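You operate a simulated robot arm through the tools that you are given. There is no shell and no other tool. Be economical: measure what you need, move in short steps, check, and stop when the job is done.

You run a simulated robot arm. Do the job below in one go: nothing can be reset, and whatever is moved stays where it is left.

Task
Put both 200 g weights on the hanging disc, then time it from about 30.
Fine: the two from the shelf under the stop clock, the 100 g weight stays there; twist it, press the green button once, blue lever to FREE; when the clock stops, lever to HOLD and the disc back to about 0; leave the red lever.
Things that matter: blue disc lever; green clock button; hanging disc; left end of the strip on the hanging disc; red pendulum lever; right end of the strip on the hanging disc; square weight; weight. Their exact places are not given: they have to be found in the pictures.

Only the result counts: the job must be done as asked and must still hold three seconds after the hand-in. Knocking over, shifting, dropping, spilling or breaking anything else fails it.

Robot
A 6-joint arm with a two-finger gripper, hanging from a carriage that runs on a gantry, over the field with the corners [-1.659, 0.027], [-1.658, -1.353], [0.442, -1.351], [0.441, 0.029] (x, y) and turns from -5.376 to 6.615 rad about z. Base frame: it is fixed where the carriage stands at the start and does not move with it; the origin is on the floor, on the carriage's upright axis, x ahead of it, y to its left, z up. Readings come in m, rad, newtons and seconds.
With the tool pointing down near the work surface it reaches from about 0.1 to 0.58 m from the robot's upright axis, wherever it stands. Its first joint turns from -2.897 to 2.897 rad. Places, roughly: blue disc lever [0.8, 0.3, 1]; green clock button [0.2, 0.2, 1.2]; hanging disc [0.6, 0.2, 1]; left end of the strip on the hanging disc [0.5, 0.2, 1]; red pendulum lever [-0.1, 0.3, 1.1]; right end of the strip on the hanging disc [0.6, 0.2, 1]. Payload 2.45 kg.
Tool frame: the origin (TCP) lies between the finger pads and is the grasp point; the fingertips stand 0.026 m ahead of it; z points along the fingers, y is the line along which they close. Largest opening 0.096 m; the body of the gripper starts 0.069 m behind the TCP.
Orientation is that of the tool frame in the base frame, as a unit quaternion [x, y, z, w]. With the fingers straight down and closing along the base's y, the tool's x points along the base's -x, its y along +y and its z along -z.

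Tools
- The arm moves only by the tool step_arm. Its argument "targets" is a list of rows, each an object of numbers (a shift or turn left out is 0, a gripper value left out holds the last): "dx", "dy", "dz": the shift along the tool's x, y, z in units of 100 mm (1.0 is 100 mm); "wx", "wy", "wz": the turn, a rotation vector about the tool's x, y, z in units of 180 degrees (1.0 is 180 degrees); "jaw": the gripper command, from -1 (shut) to 1 (fully open), values between in proportion. In form: [{"dx": .., "dy": .., "dz": .., "wx": .., "wy": .., "wz": .., "jaw": ..}, ...]. A call has 1 to 8 rows; each row is the pose to reach, as a shift and turn from the pose commanded when the call began, along the tool's axes at that moment. A call with a number of a shift or a turn outside -1 to 1 is refused whole. Each row takes 0.2 s and may step no farther than 0.05 m and 0.15 rad from the row before; otherwise, or with a gripper value out of range, the whole call is refused. Where a pose cannot be reached the arm comes as near as it can. A force on the tool above 40 N (or 10 N above the force at the start of the call, whichever is more), or a blocked arm, ends the call early, and 0.2 s more pass. The fingers move at their own pace and stop on an object; they squeeze with about 36 N. The grip force told is the motor's: it shows also when the fingers shut on nothing. Time passes only in rows, and 0.2 s behind the last, so rows that repeat a pose let the fingers close. It gives the time, the measured TCP pose, the force on the tool (base axes), the opening and the grip force at its end, in the units of the frame above (readings bear some noise), with the torque about the TCP (base axes, N m) and any sound that the robot's microphone picked up.
- Cameras (640 x 400 px; columns grow to the right, rows downward): "scene" is now at [0.2287, 0.0468, 1.6809]; the picture's right is [0.84, -0.54, 0.00], its down [-0.50, -0.79, -0.36] and it looks along [0.19, 0.31, -0.93] (base axes); focal length 265 px, centre (320, 200). "wrist" rides on the gripper at [0.082, 0.003, -0.098] in the tool frame; the picture's right is [-0.04, 1.00, 0.00], its down [-0.73, -0.03, -0.68] and it looks along [-0.68, -0.03, 0.73] (tool axes); focal length 256 px, centre (320, 200).
- get_image(camera): a new picture of that camera. It takes no simulated time.
- lift_body(by): slides the trunk up (or, below 0, down) by that many m; the arm and the scene camera ride with it, the base frame stays. It gives what a move gives, with no picture.
- drive_base(legs): drives the robot by 1 to 6 legs, each [ahead, left, turn to the left] in m, m and rad, along the robot's own axes; the way and the turn of a leg run together, so that a leg with both is an arc; at most 1.5 m and 3.142 rad a leg. The arm and the cameras ride along, it lands a little off, and it stops where it bumps. It keeps to its track: a leg is cut to what the track allows. It gives what a move gives.
- aim_head(pan, tilt): turns the head with the scene camera to pan (to the left, within 2.705 rad either way) and tilt (down, from -0.506 to 1.204), counted from straight ahead of the robot. It gives what a move gives.
- pixel_to_xyz(camera, pixels): for up to 12 pixels [column, row] of the newest picture of that camera ("zoom" is the newest enlarged one), the place [x, y, z] in the base frame of the surface seen there, good to about 0.002 m. It takes no simulated time.
- zoom(camera, box): a new picture of the part [left, top, right, bottom] of that camera's present view, enlarged. It takes no simulated time.
- close_job(): hands the job in; it is judged then, once.

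Go step by step. Measure first, check grasps and placings, and put right what went wrong. The budget is 80 turns and 52 pictures, counting those below and the enlarged ones. Unless the task says otherwise, let go and move clear before handing in, and close with one line.

The tools are called after ">>>" as name(argument=value, ...) on one line, values as JSON. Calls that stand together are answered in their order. step_arm: Moves the arm, as the interface text tells. Its arguments: {"type":"object","properties":{"targets":{"type":"array","items":{"type":"object","properties":{"dx":{"type":"number"},"dy":{"type":"number"},"dz":{"type":"number"},"wx":{"type":"number"},"wy":{"type":"number"},"wz":{"type":"number"},"jaw":{"type":"number"}}}}},"required":["targets"]} The other tools are called the same way: lift_body (by) slides the trunk up or down; drive_base (legs) drives the base; aim_head (pan, tilt) turns the head that bears the scene camera; get_image (camera) takes a picture; pixel_to_xyz (camera, pixels) gives the place of the surface under pixels of a picture; zoom (camera, box) takes an enlarged picture of a part of a camera's view; close_job () hands the job in.

At the start:

```text
time: 0.0
eef_pos: [0.3085, 0.2344, 0.9997]
ee_rot: [0.0, 1.0, 0.0, 0.0]
wrist_force: [0.0, -0.5, -0.3]
torque: [-0.01, -0.02, 0.0]
gripper_width: 0.096
grasp_force: 0.0
trunk travel left (down, up): [-0.421, 0.181]
robot x, y, heading: [0.0012, 0.0, -0.003]
head pan, tilt: [1.005, 1.201]
```

scene: 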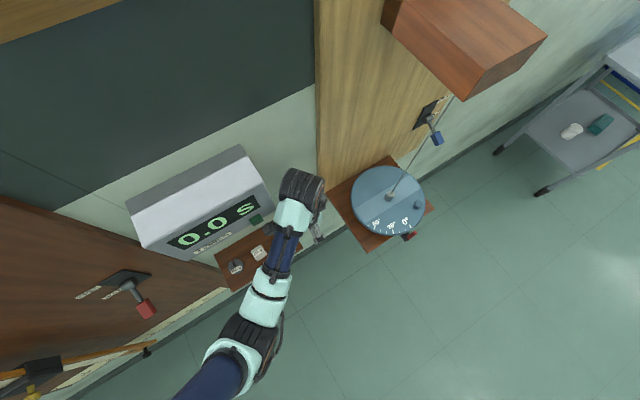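
wrist: 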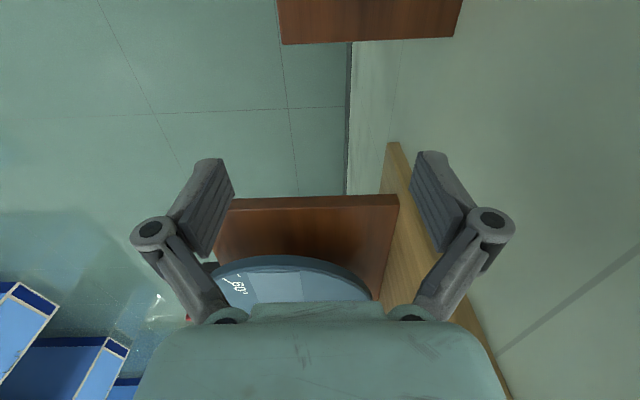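

The scene shows the clock at about (200,220), a shelf with weights at about (250,255), the disc at (388,200), the blue lever at (432,130) and the red lever at (135,295). I'll enlarge the shelf and disc areas.

>>> zoom(camera="scene", box=[200, 190, 340, 300])

>>> zoom(camera="scene", box=[320, 80, 480, 260])

```text
3.64 times, centred on (270, 245) of scene
```

zoom: 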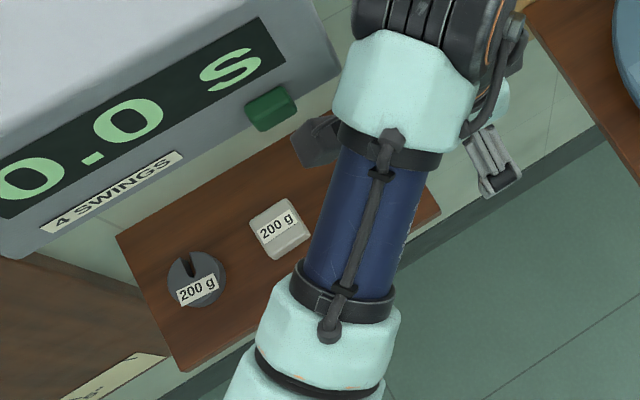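

```text
2.22 times, centred on (400, 170) of scene
```

zoom: 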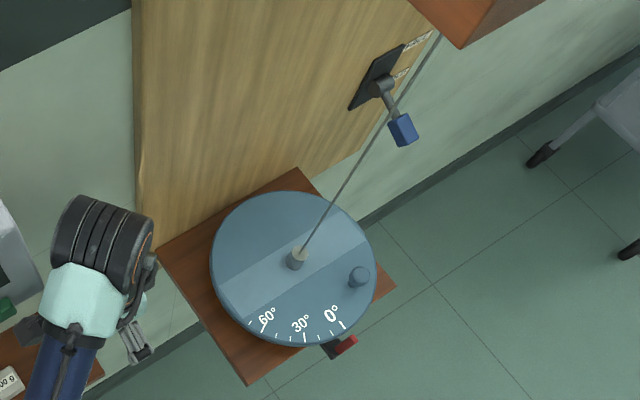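

The disc reads about 0° at the pointer (zoom (340,345)), with a peg at (358,277) and a light strip across. I'll measure these points.

>>> pixel_to_xyz(camera="zoom", pixels=[[295, 262], [358, 275], [235, 293], [353, 232], [403, 130], [380, 90], [340, 347], [345, 326], [304, 336], [262, 328], [215, 260], [290, 195]])

>>> pixel_to_xyz(camera="scene", pixels=[[236, 267], [259, 253], [257, 219], [145, 309], [220, 248], [240, 290], [225, 292], [270, 230], [130, 285], [200, 180]])

```text
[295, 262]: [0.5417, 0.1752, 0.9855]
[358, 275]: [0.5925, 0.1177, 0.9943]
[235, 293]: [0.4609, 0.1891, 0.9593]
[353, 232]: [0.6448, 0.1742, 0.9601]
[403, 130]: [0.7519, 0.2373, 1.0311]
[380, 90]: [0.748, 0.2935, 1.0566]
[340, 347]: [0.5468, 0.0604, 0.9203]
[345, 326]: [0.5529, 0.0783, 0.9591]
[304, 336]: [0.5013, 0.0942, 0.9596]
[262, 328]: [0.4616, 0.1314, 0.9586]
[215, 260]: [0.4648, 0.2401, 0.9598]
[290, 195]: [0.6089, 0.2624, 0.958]
```

```text
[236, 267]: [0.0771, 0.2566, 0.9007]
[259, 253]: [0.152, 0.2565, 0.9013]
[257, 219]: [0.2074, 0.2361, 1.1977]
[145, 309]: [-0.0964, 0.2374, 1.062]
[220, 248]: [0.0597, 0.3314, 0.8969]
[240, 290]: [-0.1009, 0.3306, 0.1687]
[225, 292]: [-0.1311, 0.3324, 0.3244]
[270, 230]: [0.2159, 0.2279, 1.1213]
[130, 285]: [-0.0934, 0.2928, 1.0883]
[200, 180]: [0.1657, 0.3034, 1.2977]
```

The wall is at y≈0.333, disc centre about (0.552,0.181), top z 0.96. The peg sits at about (0.593,0.118), and turning the disc 30° is counter-clockwise from above. The arm hides part of the shelf, so I'll back off from the wall and look again.

>>> drive_base(legs=[[0, -0.35, 0]])

>>> aim_head(pan=1.3, tilt=0.8)

>>> get_image(camera="scene")

```text
time: 2.3
eef_pos: [0.3093, -0.1275, 0.9997]
ee_rot: [-0.004, 1.0, 0.001, 0.001]
wrist_force: [-0.3, -0.2, 0.3]
torque: [0.0, -0.01, 0.0]
gripper_width: 0.0959
grasp_force: 0.0
trunk travel left (down, up): [-0.421, 0.181]
robot x, y, heading: [0.0028, -0.3611, 0.011]
head pan, tilt: [1.005, 1.201]
```

```text
time: 3.2
eef_pos: [0.3078, -0.1275, 0.9992]
ee_rot: [-0.004, 1.0, 0.001, 0.0]
wrist_force: [0.0, 0.6, 0.3]
torque: [0.02, 0.01, -0.02]
gripper_width: 0.0959
grasp_force: 0.1
trunk travel left (down, up): [-0.421, 0.181]
robot x, y, heading: [0.0034, -0.3611, 0.012]
head pan, tilt: [1.3, 0.799]
```

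```text
47 pictures are left
```

scene: 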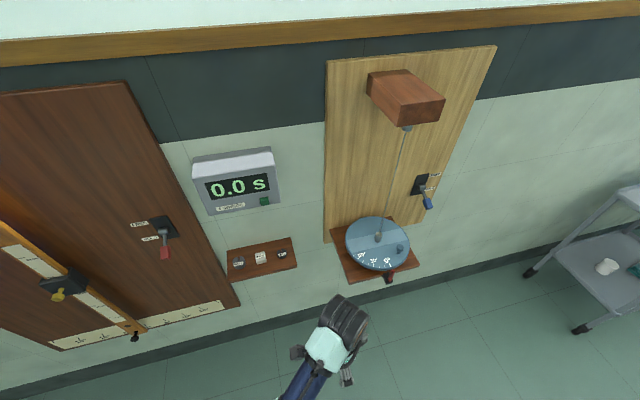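

>>> zoom(camera="scene", box=[180, 140, 320, 290])

>>> pixel_to_xyz(camera="zoom", pixels=[[155, 327], [216, 316], [275, 306], [158, 345], [124, 350], [300, 290], [310, 325], [226, 163], [90, 85], [255, 165], [90, 190], [216, 330]])

>>> zoom(camera="scene", box=[320, 60, 460, 290])

```text
2.67 times, centred on (250, 215) of scene
```

zoom: 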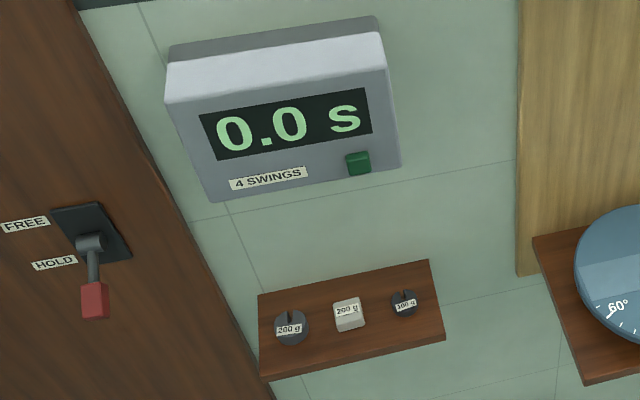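

```text
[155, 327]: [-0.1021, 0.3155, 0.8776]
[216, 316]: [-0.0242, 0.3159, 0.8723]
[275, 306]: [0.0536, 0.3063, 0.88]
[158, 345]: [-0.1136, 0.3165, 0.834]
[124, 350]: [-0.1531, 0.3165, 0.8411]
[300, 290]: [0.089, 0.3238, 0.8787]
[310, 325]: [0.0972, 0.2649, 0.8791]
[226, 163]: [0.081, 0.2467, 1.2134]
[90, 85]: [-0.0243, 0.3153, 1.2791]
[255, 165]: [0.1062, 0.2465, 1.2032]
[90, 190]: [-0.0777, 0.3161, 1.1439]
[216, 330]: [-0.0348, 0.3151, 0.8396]
```

```text
1.74 times, centred on (390, 175) of scene
```

zoom: 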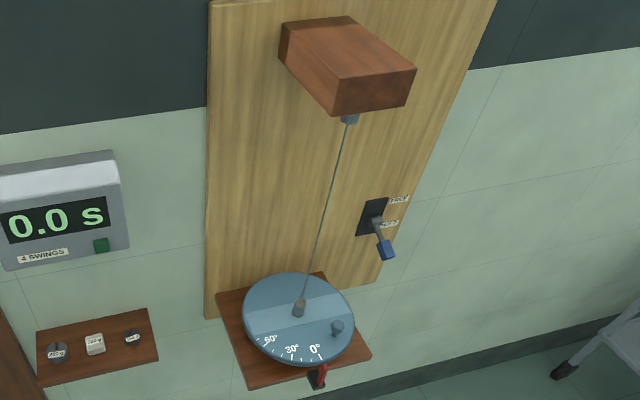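

Now the shelf is clear: round 200 g (zoom (290,328)), square 200 g (349,314), 100 g (405,302). The lever plates read FREE (up) and HOLD (down), and blue is at HOLD now. I'll measure with the right pixels.

>>> pixel_to_xyz(camera="scene", pixels=[[238.5, 260], [238.5, 265.5], [261, 256], [261, 260], [282, 252], [264, 201], [245, 272], [250, 247], [221, 214], [273, 197], [233, 262], [244, 262]])

>>> pixel_to_xyz(camera="zoom", pixels=[[386, 249], [375, 222], [392, 224], [400, 199], [346, 112], [299, 308], [337, 328], [320, 372], [317, 369], [235, 325], [365, 345], [312, 100]])

>>> zoom(camera="scene", box=[340, 200, 420, 290])

>>> zoom(camera="scene", box=[220, 230, 310, 290])

```text
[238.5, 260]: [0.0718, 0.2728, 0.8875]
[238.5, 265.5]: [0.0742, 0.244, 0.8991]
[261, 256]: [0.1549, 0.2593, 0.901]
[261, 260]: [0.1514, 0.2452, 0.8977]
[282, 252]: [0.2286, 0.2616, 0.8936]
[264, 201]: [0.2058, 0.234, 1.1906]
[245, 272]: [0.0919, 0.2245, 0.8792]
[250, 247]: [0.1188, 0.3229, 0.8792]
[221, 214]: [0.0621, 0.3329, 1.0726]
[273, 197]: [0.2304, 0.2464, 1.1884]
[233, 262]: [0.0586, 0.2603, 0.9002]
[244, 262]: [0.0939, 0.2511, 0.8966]
```

```text
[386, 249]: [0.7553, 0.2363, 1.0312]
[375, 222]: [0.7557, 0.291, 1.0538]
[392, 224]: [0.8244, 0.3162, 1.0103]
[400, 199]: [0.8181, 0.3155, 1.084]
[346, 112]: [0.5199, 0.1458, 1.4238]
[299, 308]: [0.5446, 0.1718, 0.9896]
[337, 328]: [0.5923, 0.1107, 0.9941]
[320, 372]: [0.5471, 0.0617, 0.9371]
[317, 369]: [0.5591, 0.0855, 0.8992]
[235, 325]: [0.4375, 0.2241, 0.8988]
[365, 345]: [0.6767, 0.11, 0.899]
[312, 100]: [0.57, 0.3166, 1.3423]
```

```text
4.44 times, centred on (380, 245) of scene
```

zoom: 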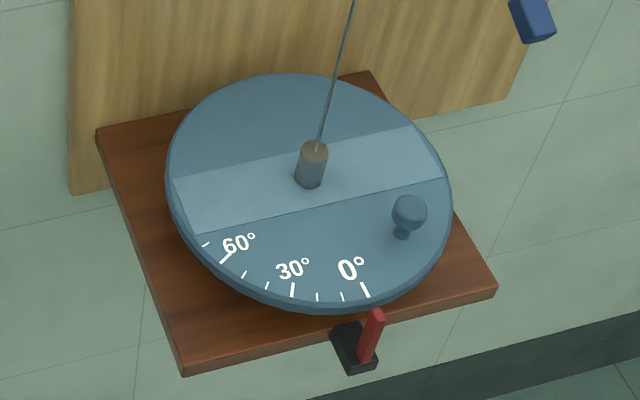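

```text
6.67 times, centred on (265, 260) of scene
```

zoom: 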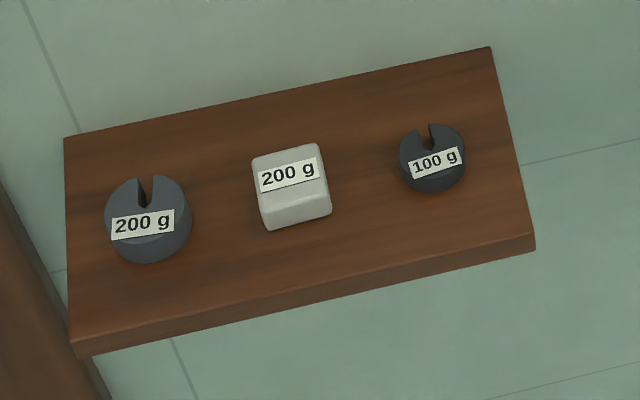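

Weights: round about (0.076,0.257), square about (0.153,0.257), tops z 0.90, on a shelf at z 0.879 under the clock. I need a tilted approach from the front, so I'll turn the carriage 90° left to face the wall, then bring the arm straight ahead with the tool tilted.

>>> drive_base(legs=[[0, 0, 1.559]])

>>> aim_head(pan=-0.2, tilt=0.8)

>>> step_arm(targets=[{"dy": -0.4, "wy": 0.045}, {"dy": -0.8, "wy": 0.09}, {"dy": -1.0, "wy": 0.13}, {"dy": -1.0, "wy": 0.167}, {"dy": -1.0, "wy": 0.167}])

```text
time: 7.4
eef_pos: [-0.231, -0.0534, 0.9997]
ee_rot: [-0.705, 0.709, 0.001, 0.0]
wrist_force: [0.2, -0.2, 0.2]
torque: [0.0, 0.01, 0.01]
gripper_width: 0.0961
grasp_force: 0.0
trunk travel left (down, up): [-0.421, 0.181]
robot x, y, heading: [0.0, -0.3629, 1.562]
head pan, tilt: [1.3, 0.799]
```

```text
time: 9.0
eef_pos: [-0.2318, -0.054, 1.0004]
ee_rot: [-0.705, 0.709, 0.001, 0.001]
wrist_force: [0.1, 0.1, 0.4]
torque: [-0.02, 0.01, 0.0]
gripper_width: 0.0959
grasp_force: 0.1
trunk travel left (down, up): [-0.421, 0.181]
robot x, y, heading: [-0.0015, -0.3639, 1.566]
head pan, tilt: [-0.201, 0.799]
```

```text
time: 10.2
eef_pos: [-0.154, -0.0221, 0.9132]
ee_rot: [-0.682, 0.685, -0.182, -0.184]
wrist_force: [-1.2, 0.0, -0.4]
torque: [0.01, -0.03, 0.01]
gripper_width: 0.0959
grasp_force: 0.1
out of reach, approached as far as the arm can: row 1, 2, 3, 4, 5
trunk travel left (down, up): [-0.421, 0.181]
robot x, y, heading: [0.0023, -0.3647, 1.568]
head pan, tilt: [-0.201, 0.799]
```

The tilt went the wrong way (the tool now leans toward -y), which needs a negative wy. I'll reverse it while moving further along +x.

>>> step_arm(targets=[{"wy": -0.042}, {"wy": -0.084}, {"wy": -0.125}, {"dy": -0.2, "wy": -0.167}, {"dy": -0.4, "wy": -0.209}, {"dy": -0.6, "wy": -0.25}, {"dy": -0.8, "wy": -0.292}, {"dy": -1.0, "wy": -0.333}])

>>> get_image(camera="scene")

>>> get_image(camera="wrist")

```text
time: 12.0
eef_pos: [-0.0526, -0.0175, 0.9147]
ee_rot: [-0.681, 0.684, 0.184, 0.184]
wrist_force: [-0.5, -0.2, -1.4]
torque: [-0.03, -0.02, -0.04]
gripper_width: 0.0958
grasp_force: 0.1
trunk travel left (down, up): [-0.421, 0.181]
robot x, y, heading: [-0.0023, -0.3611, 1.565]
head pan, tilt: [-0.201, 0.799]
```

```text
42 pictures are left
```

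scene: 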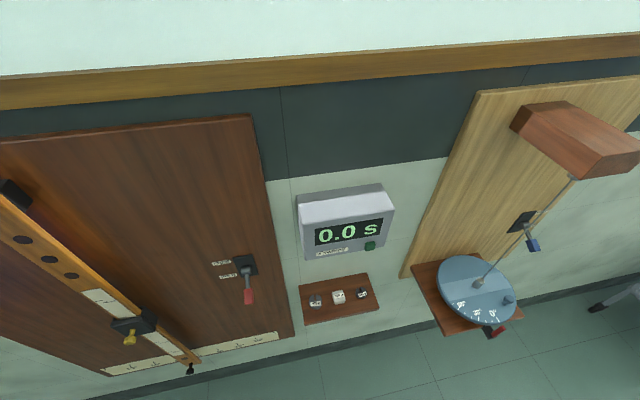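

```text
41 pictures are left
```

wrist: 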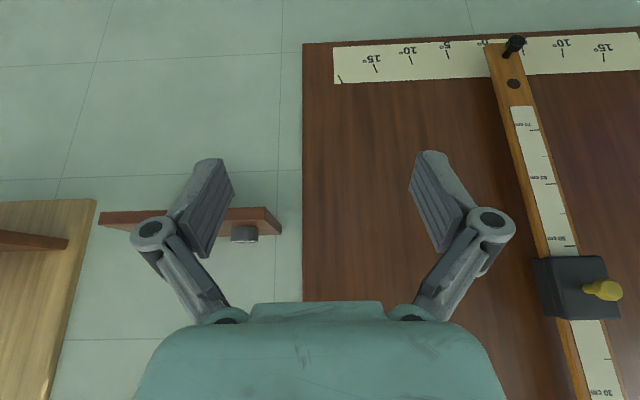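

Orientation is right now. I'll measure the weights precisely with an enlarged view.

>>> zoom(camera="scene", box=[295, 265, 385, 330])

```text
6.15 times, centred on (340, 298) of scene
```

zoom: 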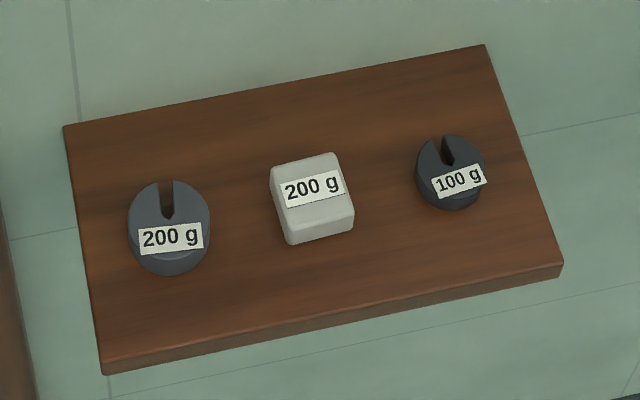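

>>> pixel_to_xyz(camera="zoom", pixels=[[132, 225], [206, 225], [170, 255], [148, 188], [185, 188], [170, 272], [276, 190], [342, 180], [305, 160], [319, 208], [319, 238], [420, 170]])

```text
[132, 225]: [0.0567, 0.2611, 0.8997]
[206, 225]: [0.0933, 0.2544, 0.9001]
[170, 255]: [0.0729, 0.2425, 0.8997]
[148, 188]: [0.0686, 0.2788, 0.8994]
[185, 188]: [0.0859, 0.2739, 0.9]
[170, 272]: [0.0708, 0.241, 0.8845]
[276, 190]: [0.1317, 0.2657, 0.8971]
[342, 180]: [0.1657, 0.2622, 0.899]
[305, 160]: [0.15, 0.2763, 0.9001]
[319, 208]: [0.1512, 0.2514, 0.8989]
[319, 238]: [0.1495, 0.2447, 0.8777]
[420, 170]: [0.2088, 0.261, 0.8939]
```

Round weight centre ≈ (0.0755,0.260), square ≈ (0.150,0.261). I'll drive closer, staying just in front of the shelf, with the jaws set to 60 mm.

>>> drive_base(legs=[[0.15, -0.128, 0]])

>>> step_arm(targets=[{"dx": -0.2, "dz": -0.3, "jaw": 0.25}, {"dx": -0.2, "dz": -0.3}, {"dx": -0.2, "dz": -0.3}])

```text
time: 13.6
eef_pos: [0.0798, 0.1285, 0.9138]
ee_rot: [-0.68, 0.686, 0.182, 0.183]
wrist_force: [0.0, 0.2, -1.0]
torque: [0.01, 0.03, -0.04]
gripper_width: 0.0962
grasp_force: 0.1
trunk travel left (down, up): [-0.421, 0.181]
robot x, y, heading: [0.1373, -0.2175, 1.556]
head pan, tilt: [-0.201, 0.799]
```

```text
time: 14.4
eef_pos: [0.0809, 0.1314, 0.9501]
ee_rot: [-0.68, 0.686, 0.182, 0.183]
wrist_force: [0.4, -0.5, -0.4]
torque: [0.0, 0.0, 0.0]
gripper_width: 0.0601
grasp_force: 0.0
trunk travel left (down, up): [-0.421, 0.181]
robot x, y, heading: [0.1327, -0.2167, 1.562]
head pan, tilt: [-0.201, 0.799]
```

Now I'll go to a pre-grasp point and down along the tool axis over the round weight, without closing yet.

>>> step_arm(targets=[{"dx": -0.41, "dy": 0.045, "dz": 0.21}, {"dx": -0.82, "dy": 0.045, "dz": 0.43}, {"dx": -0.82, "dy": 0.045, "dz": 0.68}, {"dx": -0.82, "dy": 0.045, "dz": 0.93}, {"dx": -0.82, "dy": 0.045, "dz": 0.93}])

>>> zoom(camera="wrist", box=[160, 100, 480, 300])

```text
time: 15.6
eef_pos: [0.0798, 0.2496, 0.9093]
ee_rot: [-0.68, 0.686, 0.182, 0.184]
wrist_force: [-0.3, 0.8, -0.6]
torque: [0.03, 0.01, -0.01]
gripper_width: 0.0601
grasp_force: 0.0
trunk travel left (down, up): [-0.421, 0.181]
robot x, y, heading: [0.1361, -0.2182, 1.561]
head pan, tilt: [-0.201, 0.799]
```

```text
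2.00 times, centred on (320, 200) of wrist
```

zoom: 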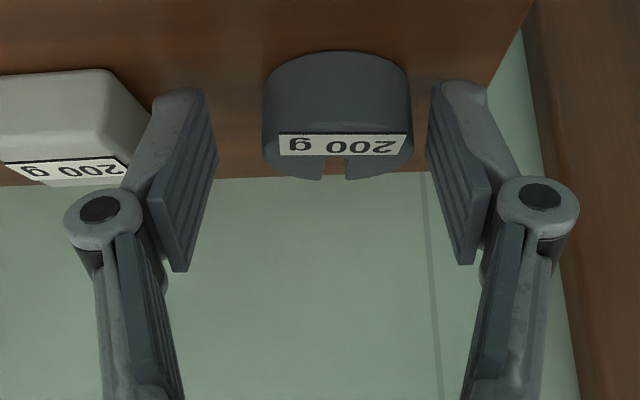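

The round weight sits between the fingers, slightly nearer the right one (zoom gaps about 50 px versus 15 px). I'll centre by 4 mm and close.

>>> step_arm(targets=[{"dy": 0.045}, {"dy": 0.045, "jaw": -0.6}, {"dy": 0.045}, {"dy": 0.045}])

```text
time: 16.6
eef_pos: [0.0757, 0.251, 0.9104]
ee_rot: [-0.68, 0.686, 0.183, 0.183]
wrist_force: [1.2, -0.5, 2.4]
torque: [0.05, -0.06, 0.02]
gripper_width: 0.0412
grasp_force: 35.9
trunk travel left (down, up): [-0.421, 0.181]
robot x, y, heading: [0.1394, -0.2143, 1.559]
head pan, tilt: [-0.201, 0.799]
```

Gripped at 41 mm. Lifting 9 cm straight up and checking.

>>> step_arm(targets=[{"dx": -0.1, "dz": -0.173}, {"dx": -0.25, "dz": -0.433}, {"dx": -0.45, "dz": -0.779}, {"dx": -0.45, "dz": -0.779}])

>>> zoom(camera="wrist", box=[160, 100, 480, 300])

```text
time: 17.6
eef_pos: [0.0729, 0.2506, 1.0002]
ee_rot: [-0.68, 0.687, 0.181, 0.183]
wrist_force: [0.3, 0.8, -1.0]
torque: [-0.02, -0.02, 0.0]
gripper_width: 0.0412
grasp_force: 35.9
trunk travel left (down, up): [-0.421, 0.181]
robot x, y, heading: [0.1335, -0.2174, 1.559]
head pan, tilt: [-0.201, 0.799]
```

```text
2.00 times, centred on (320, 200) of wrist
```

zoom: 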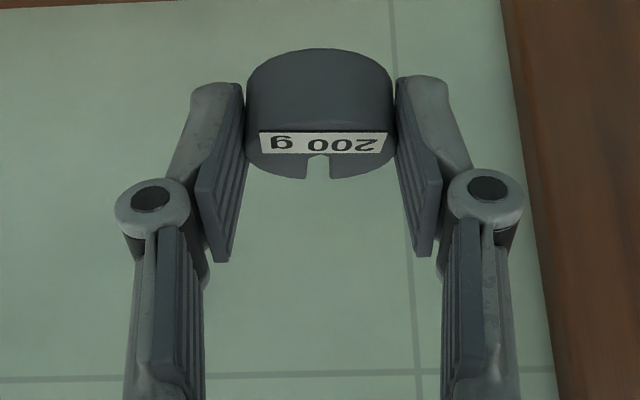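

The weight is held and lifted. I'll raise the trunk, back out, and drive right toward the disc.

>>> lift_body(by=0.05)

>>> drive_base(legs=[[-0.12, 0, 0], [0, -0.3, 0]])

```text
time: 18.5
eef_pos: [0.0725, 0.2513, 1.0516]
ee_rot: [-0.68, 0.686, 0.182, 0.183]
wrist_force: [-0.5, 0.0, -0.9]
torque: [-0.04, 0.01, -0.03]
gripper_width: 0.0415
grasp_force: 36.3
trunk travel left (down, up): [-0.471, 0.131]
robot x, y, heading: [0.1321, -0.2168, 1.562]
head pan, tilt: [-0.201, 0.799]
```

```text
time: 21.4
eef_pos: [0.3694, 0.1283, 1.0498]
ee_rot: [-0.683, 0.683, 0.183, 0.183]
wrist_force: [1.1, -0.5, -2.0]
torque: [-0.01, 0.03, 0.01]
gripper_width: 0.041
grasp_force: 36.2
trunk travel left (down, up): [-0.471, 0.131]
robot x, y, heading: [0.4362, -0.3398, 1.57]
head pan, tilt: [-0.201, 0.799]
```

Now at (0.369,0.128,1.050). I'll measure the disc from this close view before placing.

>>> aim_head(pan=-0.1, tilt=0.9)

>>> get_image(camera="scene")

```text
time: 22.1
eef_pos: [0.3707, 0.1292, 1.0489]
ee_rot: [-0.683, 0.684, 0.182, 0.182]
wrist_force: [0.6, -0.1, -2.8]
torque: [-0.04, 0.0, -0.03]
gripper_width: 0.0414
grasp_force: 36.2
trunk travel left (down, up): [-0.471, 0.131]
robot x, y, heading: [0.4366, -0.3361, 1.569]
head pan, tilt: [-0.099, 0.901]
```

```text
37 pictures are left
```

scene: 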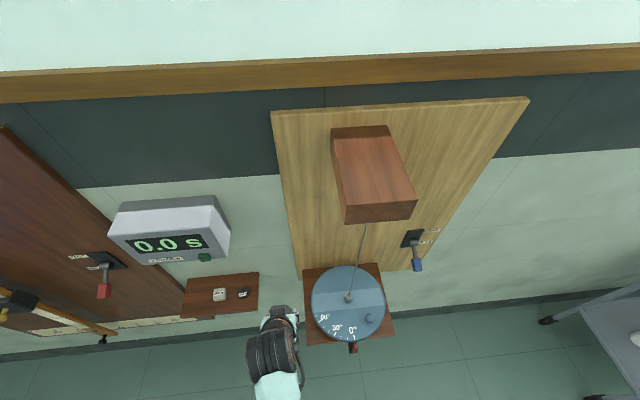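

>>> zoom(camera="scene", box=[295, 255, 405, 360])

```text
3.81 times, centred on (350, 308) of scene
```

zoom: 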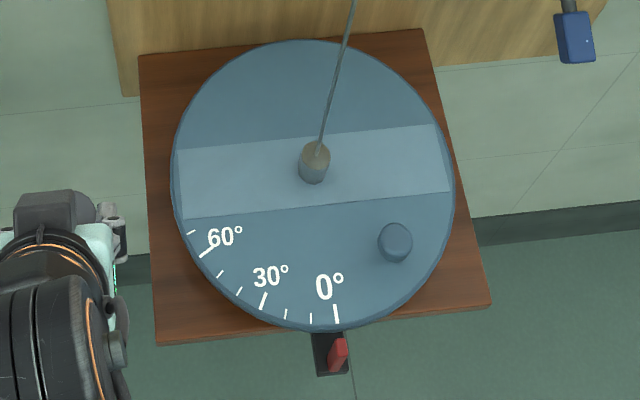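

>>> pixel_to_xyz(camera="zoom", pixels=[[181, 150], [184, 216], [436, 126], [448, 190], [315, 160], [313, 180], [396, 240], [336, 312], [264, 300], [340, 345], [315, 43], [205, 250]])

```text
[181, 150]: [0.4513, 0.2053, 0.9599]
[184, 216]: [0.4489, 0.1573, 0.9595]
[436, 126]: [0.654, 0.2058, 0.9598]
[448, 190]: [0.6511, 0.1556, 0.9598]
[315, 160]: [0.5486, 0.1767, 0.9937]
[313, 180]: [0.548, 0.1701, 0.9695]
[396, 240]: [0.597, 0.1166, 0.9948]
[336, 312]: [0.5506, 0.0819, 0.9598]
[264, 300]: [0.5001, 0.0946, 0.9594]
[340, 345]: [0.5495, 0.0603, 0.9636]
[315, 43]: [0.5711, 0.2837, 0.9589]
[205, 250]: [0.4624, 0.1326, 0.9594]
```

Strip ends are at x≈0.450 and 0.652, y centre 0.181, disc centre (0.551,0.181). I'll place the round weight at (0.472,0.181), hovering first.

>>> step_arm(targets=[{"dx": -0.06, "dy": -0.3, "dz": 0.1}, {"dx": -0.15, "dy": -0.65, "dz": 0.25}, {"dx": -0.25, "dy": -1.0, "dz": 0.42}, {"dx": -0.25, "dy": -1.0, "dz": 0.42}])

>>> zoom(camera="scene", box=[270, 235, 410, 360])

>>> get_image(camera="wrist")

```text
time: 23.1
eef_pos: [0.4721, 0.1712, 1.0263]
ee_rot: [-0.682, 0.684, 0.182, 0.182]
wrist_force: [1.0, -0.3, -2.5]
torque: [-0.07, 0.01, -0.01]
gripper_width: 0.041
grasp_force: 36.4
trunk travel left (down, up): [-0.471, 0.131]
robot x, y, heading: [0.4351, -0.3385, 1.572]
head pan, tilt: [-0.099, 0.901]
```

```text
3.20 times, centred on (340, 298) of scene
```

zoom: 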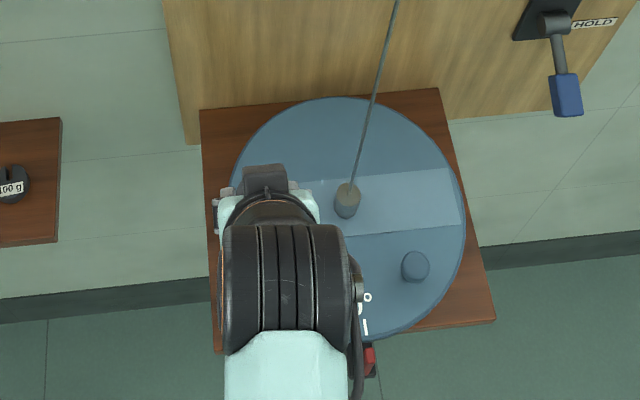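

```text
34 pictures are left
```

wrist: 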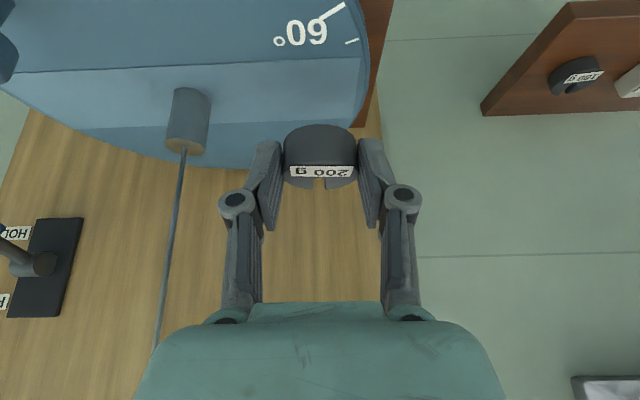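

Aligned and clear of the wire. I'll lower slowly 35 mm and read the force.

>>> step_arm(targets=[{"dx": 0.075, "dz": 0.13}, {"dx": 0.125, "dz": 0.217}, {"dx": 0.155, "dz": 0.268}, {"dx": 0.165, "dz": 0.286}, {"dx": 0.17, "dz": 0.294}, {"dx": 0.172, "dz": 0.299}])

>>> zoom(camera="wrist", box=[200, 60, 440, 260])

```text
time: 24.5
eef_pos: [0.4704, 0.1713, 0.9911]
ee_rot: [-0.683, 0.683, 0.183, 0.182]
wrist_force: [-0.1, 0.1, -1.7]
torque: [-0.03, 0.03, 0.0]
gripper_width: 0.041
grasp_force: 35.9
trunk travel left (down, up): [-0.471, 0.131]
robot x, y, heading: [0.4356, -0.336, 1.571]
head pan, tilt: [-0.099, 0.901]
```

```text
2.00 times, centred on (320, 160) of wrist
```

zoom: 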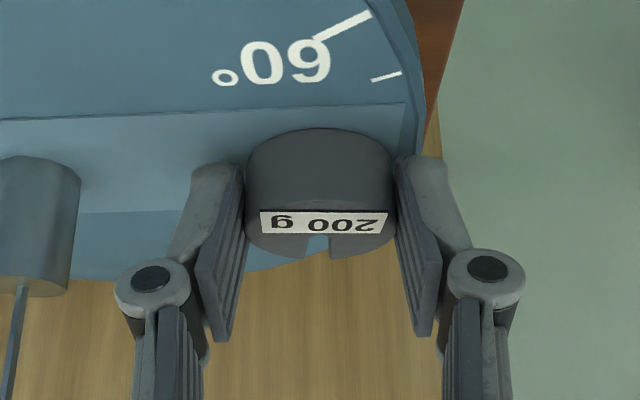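

Almost in contact. I'll lower in 1 mm steps until the disc carries it.

>>> step_arm(targets=[{"dx": 0.005, "dz": 0.009}, {"dx": 0.005, "dz": 0.009}])

>>> step_arm(targets=[{"dx": 0.005, "dz": 0.009}, {"dx": 0.005, "dz": 0.009}])

```text
time: 25.1
eef_pos: [0.471, 0.172, 0.99]
ee_rot: [-0.683, 0.683, 0.183, 0.181]
wrist_force: [0.3, 0.6, -1.1]
torque: [0.02, -0.04, 0.01]
gripper_width: 0.0411
grasp_force: 35.6
trunk travel left (down, up): [-0.471, 0.131]
robot x, y, heading: [0.437, -0.3368, 1.57]
head pan, tilt: [-0.099, 0.901]
```

```text
time: 25.7
eef_pos: [0.472, 0.1741, 0.9888]
ee_rot: [-0.683, 0.683, 0.183, 0.183]
wrist_force: [-0.5, -1.7, 7.6]
torque: [-0.06, -0.17, -0.06]
gripper_width: 0.0408
grasp_force: 36.0
trunk travel left (down, up): [-0.471, 0.131]
robot x, y, heading: [0.4337, -0.3401, 1.568]
head pan, tilt: [-0.099, 0.901]
```

Contact (7.6 N). Release, then rise straight up.

>>> step_arm(targets=[{"jaw": 0.1}, {}, {"dx": -0.05, "dz": -0.087}, {"dx": -0.2, "dz": -0.346}, {"dx": -0.35, "dz": -0.606}, {"dx": -0.35, "dz": -0.606}])

>>> get_image(camera="wrist")

```text
time: 27.1
eef_pos: [0.4691, 0.1708, 1.0603]
ee_rot: [-0.682, 0.684, 0.183, 0.183]
wrist_force: [-0.1, -0.9, -0.3]
torque: [0.0, -0.01, 0.01]
gripper_width: 0.0528
grasp_force: 0.1
trunk travel left (down, up): [-0.471, 0.131]
robot x, y, heading: [0.434, -0.3377, 1.57]
head pan, tilt: [-0.099, 0.901]
```

```text
32 pictures are left
```

wrist: 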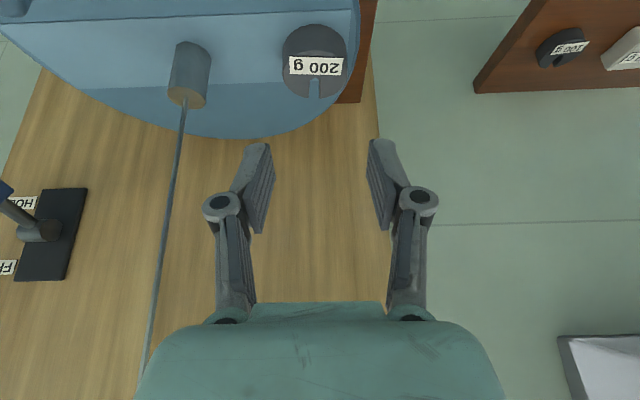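

The round weight sits on the left strip end. Now back to the shelf for the square one.

>>> drive_base(legs=[[-0.05, 0, 0], [0, 0.32, 0]])

>>> lift_body(by=-0.06)

```text
time: 29.8
eef_pos: [0.1426, 0.1209, 1.0593]
ee_rot: [0.684, -0.683, -0.183, -0.181]
wrist_force: [0.0, -0.6, 0.3]
torque: [0.03, 0.02, 0.03]
gripper_width: 0.0527
grasp_force: 0.1
trunk travel left (down, up): [-0.471, 0.131]
robot x, y, heading: [0.1108, -0.3896, 1.57]
head pan, tilt: [-0.099, 0.901]
```

```text
time: 30.8
eef_pos: [0.1423, 0.1218, 1.0011]
ee_rot: [-0.683, 0.683, 0.183, 0.183]
wrist_force: [0.4, 1.0, -0.2]
torque: [-0.02, 0.02, -0.02]
gripper_width: 0.0526
grasp_force: 0.0
trunk travel left (down, up): [-0.411, 0.191]
robot x, y, heading: [0.1123, -0.3885, 1.572]
head pan, tilt: [-0.099, 0.901]
```

>>> drive_base(legs=[[0.1, 0, 0]])

>>> get_image(camera="wrist")

```text
time: 31.9
eef_pos: [0.1418, 0.2195, 0.9989]
ee_rot: [0.683, -0.683, -0.183, -0.182]
wrist_force: [1.7, -0.1, 0.0]
torque: [0.02, 0.0, 0.03]
gripper_width: 0.053
grasp_force: 0.1
trunk travel left (down, up): [-0.411, 0.191]
robot x, y, heading: [0.1109, -0.2893, 1.569]
head pan, tilt: [-0.099, 0.901]
```

```text
31 pictures are left
```

wrist: 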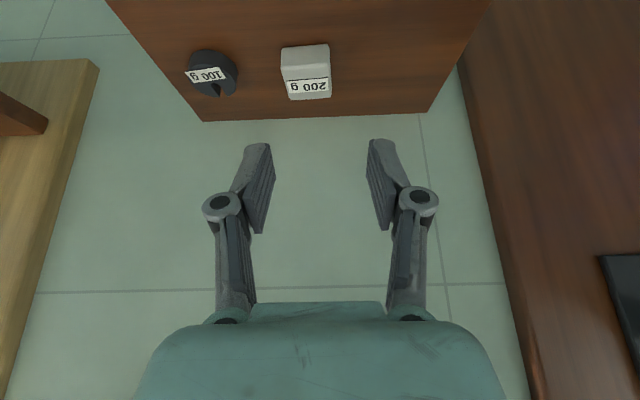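

The square is just left of centre in the wrist view, as expected. Descending over it with the jaws at 60 mm.

>>> step_arm(targets=[{"dx": 0.03, "dy": -0.085, "dz": 0.3, "jaw": 0.25}, {"dx": 0.05, "dy": -0.085, "dz": 0.6}, {"dx": 0.172, "dy": -0.085, "dz": 0.917}, {"dx": 0.172, "dy": -0.085, "dz": 0.917}])

>>> zoom(camera="wrist", box=[160, 100, 480, 300])

```text
time: 32.9
eef_pos: [0.1513, 0.2526, 0.9091]
ee_rot: [-0.683, 0.683, 0.184, 0.183]
wrist_force: [-0.2, -0.6, -0.4]
torque: [0.01, -0.02, -0.02]
gripper_width: 0.0603
grasp_force: 0.1
trunk travel left (down, up): [-0.411, 0.191]
robot x, y, heading: [0.1098, -0.2884, 1.568]
head pan, tilt: [-0.099, 0.901]
```

```text
2.00 times, centred on (320, 200) of wrist
```

zoom: 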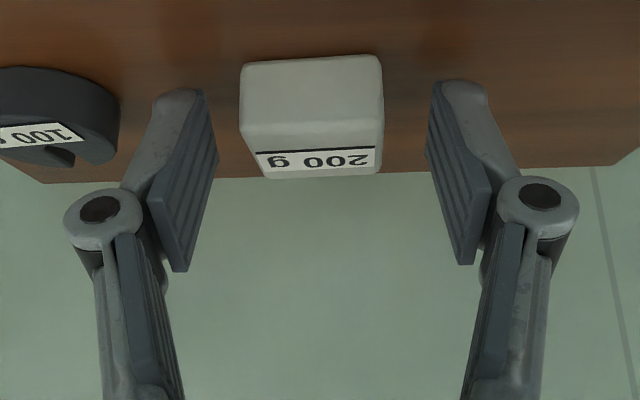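

The square is well between the fingers. Closing with a 2 mm centring shift, then lifting.

>>> step_arm(targets=[{"dy": -0.025}, {"dy": -0.025, "jaw": -0.6}, {"dy": -0.025}, {"dy": -0.025}, {"dy": -0.025}])

>>> step_arm(targets=[{"dx": -0.1, "dz": -0.173}, {"dx": -0.25, "dz": -0.433}, {"dx": -0.45, "dz": -0.779}, {"dx": -0.45, "dz": -0.779}])

>>> zoom(camera="wrist", box=[160, 50, 480, 250])

```text
time: 34.1
eef_pos: [0.1529, 0.2534, 0.9095]
ee_rot: [-0.682, 0.684, 0.183, 0.182]
wrist_force: [0.0, 0.5, 0.9]
torque: [0.02, -0.04, 0.02]
gripper_width: 0.035
grasp_force: 36.3
trunk travel left (down, up): [-0.411, 0.191]
robot x, y, heading: [0.1126, -0.2909, 1.566]
head pan, tilt: [-0.099, 0.901]
```

```text
time: 35.1
eef_pos: [0.1523, 0.2504, 1.0008]
ee_rot: [-0.683, 0.684, 0.183, 0.182]
wrist_force: [0.6, 0.3, -2.2]
torque: [-0.01, 0.02, 0.0]
gripper_width: 0.0353
grasp_force: 36.1
trunk travel left (down, up): [-0.411, 0.191]
robot x, y, heading: [0.1103, -0.2893, 1.567]
head pan, tilt: [-0.099, 0.901]
```

```text
2.00 times, centred on (320, 150) of wrist
```

zoom: 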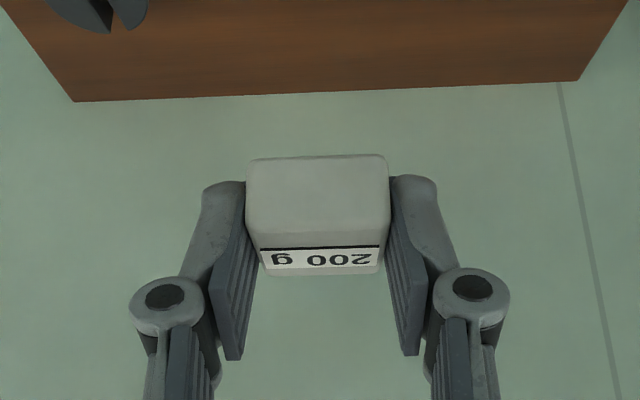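

Square held (35 mm). Raise, back out, and drive right.

>>> lift_body(by=0.08)

>>> drive_base(legs=[[-0.2, 0, 0], [0, -0.33, 0]])

>>> step_arm(targets=[{"dy": -0.3}, {"dy": -0.65}, {"dy": -1.0}, {"dy": -1.0}])

```text
time: 36.3
eef_pos: [0.1508, 0.2453, 1.0773]
ee_rot: [-0.684, 0.685, 0.179, 0.179]
wrist_force: [0.1, -29.8, -9.9]
torque: [2.67, -0.01, 0.31]
gripper_width: 0.0354
grasp_force: 35.6
trunk travel left (down, up): [-0.491, 0.111]
robot x, y, heading: [0.1081, -0.2894, 1.565]
head pan, tilt: [-0.099, 0.901]
```

```text
time: 39.6
eef_pos: [0.4679, 0.0525, 1.0802]
ee_rot: [0.688, -0.678, -0.184, -0.181]
wrist_force: [-0.9, 0.1, -2.9]
torque: [-0.02, 0.02, -0.02]
gripper_width: 0.0357
grasp_force: 36.7
trunk travel left (down, up): [-0.491, 0.111]
robot x, y, heading: [0.4326, -0.4905, 1.588]
head pan, tilt: [-0.099, 0.901]
```

```text
time: 40.6
eef_pos: [0.5698, 0.0561, 1.0819]
ee_rot: [0.688, -0.678, -0.185, -0.181]
wrist_force: [0.2, 0.5, -2.1]
torque: [-0.03, 0.03, -0.01]
gripper_width: 0.0356
grasp_force: 35.7
trunk travel left (down, up): [-0.491, 0.111]
robot x, y, heading: [0.4326, -0.4873, 1.586]
head pan, tilt: [-0.099, 0.901]
```

The lift reading showed a -30 N bump in y: the hand touched the clock. I'll check the clock and the held weight.

>>> get_image(camera="scene")

>>> zoom(camera="wrist", box=[160, 50, 480, 250])

```text
28 pictures are left
```

scene: 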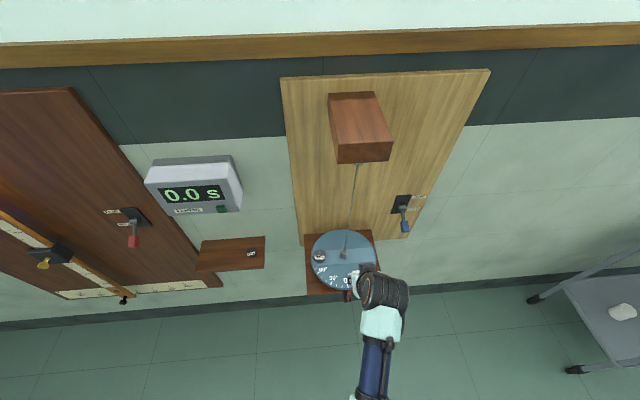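

```text
2.00 times, centred on (320, 150) of wrist
```

zoom: 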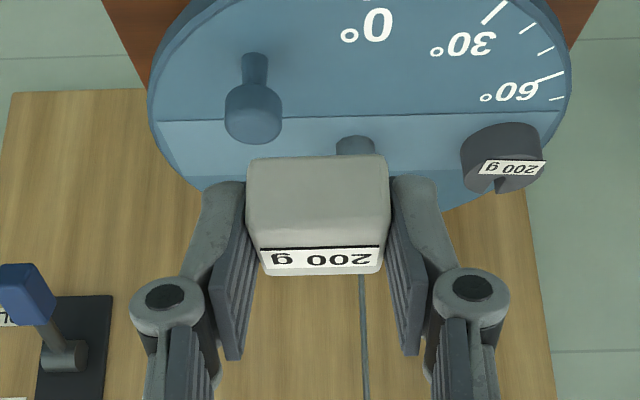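

The clock still reads 0.0 and looks unmoved, and the weight is held. Next: sideways to x=0.632, then forward to hover over the right strip end.

>>> step_arm(targets=[{"dy": -0.35}, {"dy": -0.645}, {"dx": -0.25, "dy": -0.645, "dz": 0.3}, {"dx": -0.5, "dy": -0.645, "dz": 0.6}, {"dx": -0.7, "dy": -0.645, "dz": 0.85}, {"dx": -0.788, "dy": -0.645, "dz": 0.97}, {"dx": -0.788, "dy": -0.645, "dz": 0.97}])

>>> get_image(camera="wrist")

```text
time: 42.2
eef_pos: [0.6309, 0.172, 1.0351]
ee_rot: [0.688, -0.678, -0.185, -0.182]
wrist_force: [-0.4, -0.2, -1.7]
torque: [-0.02, -0.01, -0.02]
gripper_width: 0.0355
grasp_force: 35.6
trunk travel left (down, up): [-0.491, 0.111]
robot x, y, heading: [0.4364, -0.4851, 1.586]
head pan, tilt: [-0.099, 0.901]
```

```text
26 pictures are left
```

wrist: 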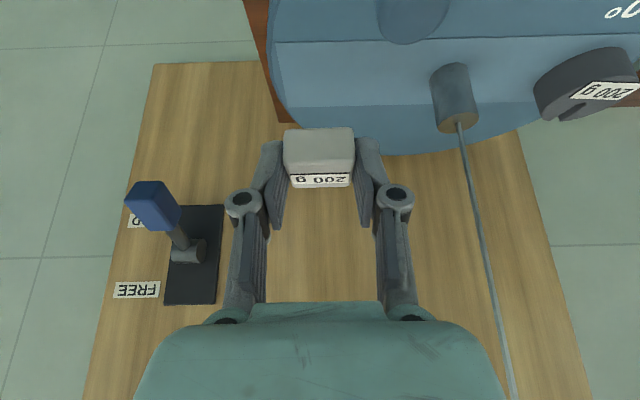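

Well placed. Lowering 42 mm, then creeping to contact.

>>> step_arm(targets=[{"dx": 0.08, "dz": 0.139}, {"dx": 0.14, "dz": 0.242}, {"dx": 0.18, "dz": 0.312}, {"dx": 0.205, "dz": 0.355}, {"dx": 0.21, "dz": 0.364}, {"dx": 0.212, "dz": 0.368}])

>>> step_arm(targets=[{"dx": 0.005, "dz": 0.009}, {"dx": 0.005, "dz": 0.009}])

>>> step_arm(targets=[{"dx": 0.005, "dz": 0.009}, {"dx": 0.005, "dz": 0.009}])

```text
time: 43.6
eef_pos: [0.6303, 0.155, 1.0037]
ee_rot: [0.688, -0.678, -0.184, -0.181]
wrist_force: [-0.3, -0.5, -1.9]
torque: [-0.04, 0.0, 0.02]
gripper_width: 0.0355
grasp_force: 36.3
out of reach, approached as far as the arm can: row 1, 2, 3, 4, 5, 6
trunk travel left (down, up): [-0.491, 0.111]
robot x, y, heading: [0.4355, -0.484, 1.584]
head pan, tilt: [-0.099, 0.901]
```

```text
time: 44.2
eef_pos: [0.6286, 0.1546, 1.0035]
ee_rot: [0.687, -0.679, -0.184, -0.182]
wrist_force: [-0.3, 0.4, -1.8]
torque: [-0.02, 0.01, 0.01]
gripper_width: 0.0354
grasp_force: 36.5
trunk travel left (down, up): [-0.491, 0.111]
robot x, y, heading: [0.4337, -0.4863, 1.584]
head pan, tilt: [-0.099, 0.901]
```

```text
time: 44.8
eef_pos: [0.6311, 0.1535, 1.0029]
ee_rot: [0.687, -0.679, -0.184, -0.181]
wrist_force: [-0.4, 0.3, -2.4]
torque: [-0.01, 0.02, 0.01]
gripper_width: 0.0356
grasp_force: 35.9
trunk travel left (down, up): [-0.491, 0.111]
robot x, y, heading: [0.4323, -0.4892, 1.583]
head pan, tilt: [-0.099, 0.901]
```

The arm is at full stretch, so I'll use the carriage and trunk instead: 18 mm ahead, then down.

>>> drive_base(legs=[[0.018, 0, 0]])

>>> lift_body(by=-0.009)

```text
time: 45.6
eef_pos: [0.63, 0.1732, 1.0021]
ee_rot: [0.688, -0.678, -0.185, -0.181]
wrist_force: [-0.2, -0.1, -3.0]
torque: [-0.02, -0.02, 0.01]
gripper_width: 0.0356
grasp_force: 36.3
trunk travel left (down, up): [-0.491, 0.111]
robot x, y, heading: [0.4359, -0.4702, 1.585]
head pan, tilt: [-0.099, 0.901]
```

```text
time: 46.2
eef_pos: [0.6287, 0.1731, 0.9931]
ee_rot: [0.688, -0.678, -0.184, -0.18]
wrist_force: [0.3, -0.4, -1.5]
torque: [-0.05, 0.03, -0.01]
gripper_width: 0.0353
grasp_force: 35.4
trunk travel left (down, up): [-0.482, 0.12]
robot x, y, heading: [0.4332, -0.4714, 1.588]
head pan, tilt: [-0.099, 0.901]
```

>>> lift_body(by=-0.002)

>>> lift_body(by=-0.001)

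>>> lift_body(by=-0.001)

```text
time: 46.7
eef_pos: [0.6303, 0.1724, 0.9909]
ee_rot: [0.688, -0.678, -0.185, -0.182]
wrist_force: [-0.6, 0.7, -2.1]
torque: [-0.02, -0.02, -0.01]
gripper_width: 0.0356
grasp_force: 35.7
trunk travel left (down, up): [-0.48, 0.122]
robot x, y, heading: [0.435, -0.4697, 1.585]
head pan, tilt: [-0.099, 0.901]
```

```text
time: 47.2
eef_pos: [0.6301, 0.1715, 0.9888]
ee_rot: [0.688, -0.678, -0.184, -0.181]
wrist_force: [1.0, 0.2, -2.1]
torque: [-0.03, -0.02, 0.0]
gripper_width: 0.0353
grasp_force: 35.5
trunk travel left (down, up): [-0.479, 0.123]
robot x, y, heading: [0.4341, -0.4706, 1.584]
head pan, tilt: [-0.099, 0.901]
```

```text
time: 47.7
eef_pos: [0.6305, 0.173, 0.9907]
ee_rot: [0.688, -0.678, -0.184, -0.182]
wrist_force: [-1.7, -0.5, 3.4]
torque: [-0.08, -0.04, -0.01]
gripper_width: 0.0355
grasp_force: 36.2
trunk travel left (down, up): [-0.478, 0.124]
robot x, y, heading: [0.4337, -0.4703, 1.583]
head pan, tilt: [-0.099, 0.901]
```

Contact (+3.4 N versus -2 carried). Release, then raise the trunk.

>>> step_arm(targets=[{"jaw": 0.0}, {}, {}])

>>> lift_body(by=0.07)

>>> drive_base(legs=[[-0.13, 0, 0]])

>>> zoom(camera="scene", box=[280, 180, 440, 320])

```text
time: 48.5
eef_pos: [0.6296, 0.1726, 0.9889]
ee_rot: [0.688, -0.678, -0.184, -0.181]
wrist_force: [-0.2, 0.2, 1.0]
torque: [0.0, 0.01, -0.02]
gripper_width: 0.048
grasp_force: 0.1
trunk travel left (down, up): [-0.478, 0.124]
robot x, y, heading: [0.4325, -0.472, 1.583]
head pan, tilt: [-0.099, 0.901]
```

```text
time: 49.6
eef_pos: [0.6296, 0.1722, 1.0586]
ee_rot: [0.688, -0.678, -0.184, -0.18]
wrist_force: [-0.6, -0.1, 0.1]
torque: [0.0, 0.0, 0.01]
gripper_width: 0.0481
grasp_force: 0.1
trunk travel left (down, up): [-0.548, 0.054]
robot x, y, heading: [0.4328, -0.4692, 1.582]
head pan, tilt: [-0.099, 0.901]
```

```text
time: 50.9
eef_pos: [0.6314, 0.0434, 1.0583]
ee_rot: [0.689, -0.677, -0.185, -0.181]
wrist_force: [0.2, 0.0, 0.5]
torque: [-0.03, 0.0, 0.04]
gripper_width: 0.0483
grasp_force: 0.1
trunk travel left (down, up): [-0.548, 0.054]
robot x, y, heading: [0.4341, -0.5989, 1.582]
head pan, tilt: [-0.099, 0.901]
```

```text
2.86 times, centred on (360, 250) of scene
```

zoom: 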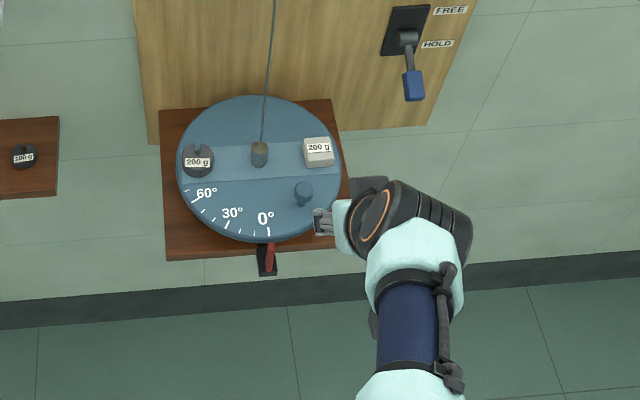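

Both weights sit on the strip ends and the disc still reads 0°. I'll retract the arm to a comfortable pose before gripping the peg.

>>> step_arm(targets=[{"dx": 0.3, "dz": -0.173}, {"dx": 0.65, "dz": -0.375}, {"dx": 1.0, "dz": -0.577}, {"dx": 1.0, "dz": -0.577}])

>>> step_arm(targets=[{"dx": 0.3, "dz": -0.173}, {"dx": 0.65, "dz": -0.375}, {"dx": 1.0, "dz": -0.577}, {"dx": 1.0, "dz": -0.577}])

>>> zoom(camera="scene", box=[280, 180, 440, 320])

>>> pixel_to_xyz(camera="zoom", pixels=[[303, 188], [294, 194], [313, 194], [303, 184], [198, 161], [319, 148], [413, 85], [410, 40], [268, 230], [303, 200], [260, 150], [260, 163]])

```text
time: 51.9
eef_pos: [0.6288, -0.0742, 1.0578]
ee_rot: [0.689, -0.678, -0.184, -0.18]
wrist_force: [0.6, 0.1, 0.0]
torque: [0.02, 0.0, 0.0]
gripper_width: 0.0479
grasp_force: 0.1
trunk travel left (down, up): [-0.548, 0.054]
robot x, y, heading: [0.4305, -0.6001, 1.591]
head pan, tilt: [-0.099, 0.901]
```

```text
time: 52.9
eef_pos: [0.6316, -0.1893, 1.06]
ee_rot: [0.688, -0.678, -0.184, -0.181]
wrist_force: [-0.3, -0.5, -0.1]
torque: [0.02, -0.02, -0.01]
gripper_width: 0.0481
grasp_force: 0.0
trunk travel left (down, up): [-0.548, 0.054]
robot x, y, heading: [0.4345, -0.5996, 1.584]
head pan, tilt: [-0.099, 0.901]
```

```text
2.86 times, centred on (360, 250) of scene
```

zoom: 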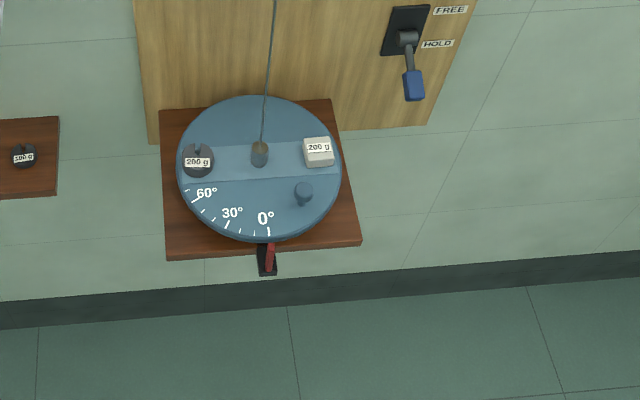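

```text
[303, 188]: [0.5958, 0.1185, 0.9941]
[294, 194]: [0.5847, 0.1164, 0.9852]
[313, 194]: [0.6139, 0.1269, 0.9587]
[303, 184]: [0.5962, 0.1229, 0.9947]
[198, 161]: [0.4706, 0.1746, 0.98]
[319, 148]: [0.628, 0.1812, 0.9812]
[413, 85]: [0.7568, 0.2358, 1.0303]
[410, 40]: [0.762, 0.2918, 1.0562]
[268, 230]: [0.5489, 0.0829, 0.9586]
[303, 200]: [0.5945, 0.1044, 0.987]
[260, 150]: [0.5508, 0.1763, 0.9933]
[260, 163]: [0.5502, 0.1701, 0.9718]
```

Peg centre ≈ (0.5955,0.117), top z 0.995. Driving in front of it at a safe height.

>>> drive_base(legs=[[0.25, 0.033, 0]])

```text
time: 54.7
eef_pos: [0.598, 0.0601, 1.0589]
ee_rot: [0.688, -0.678, -0.184, -0.18]
wrist_force: [0.1, -0.1, -1.4]
torque: [-0.04, -0.01, 0.03]
gripper_width: 0.0476
grasp_force: 0.0
trunk travel left (down, up): [-0.548, 0.054]
robot x, y, heading: [0.3999, -0.3497, 1.587]
head pan, tilt: [-0.099, 0.901]
```

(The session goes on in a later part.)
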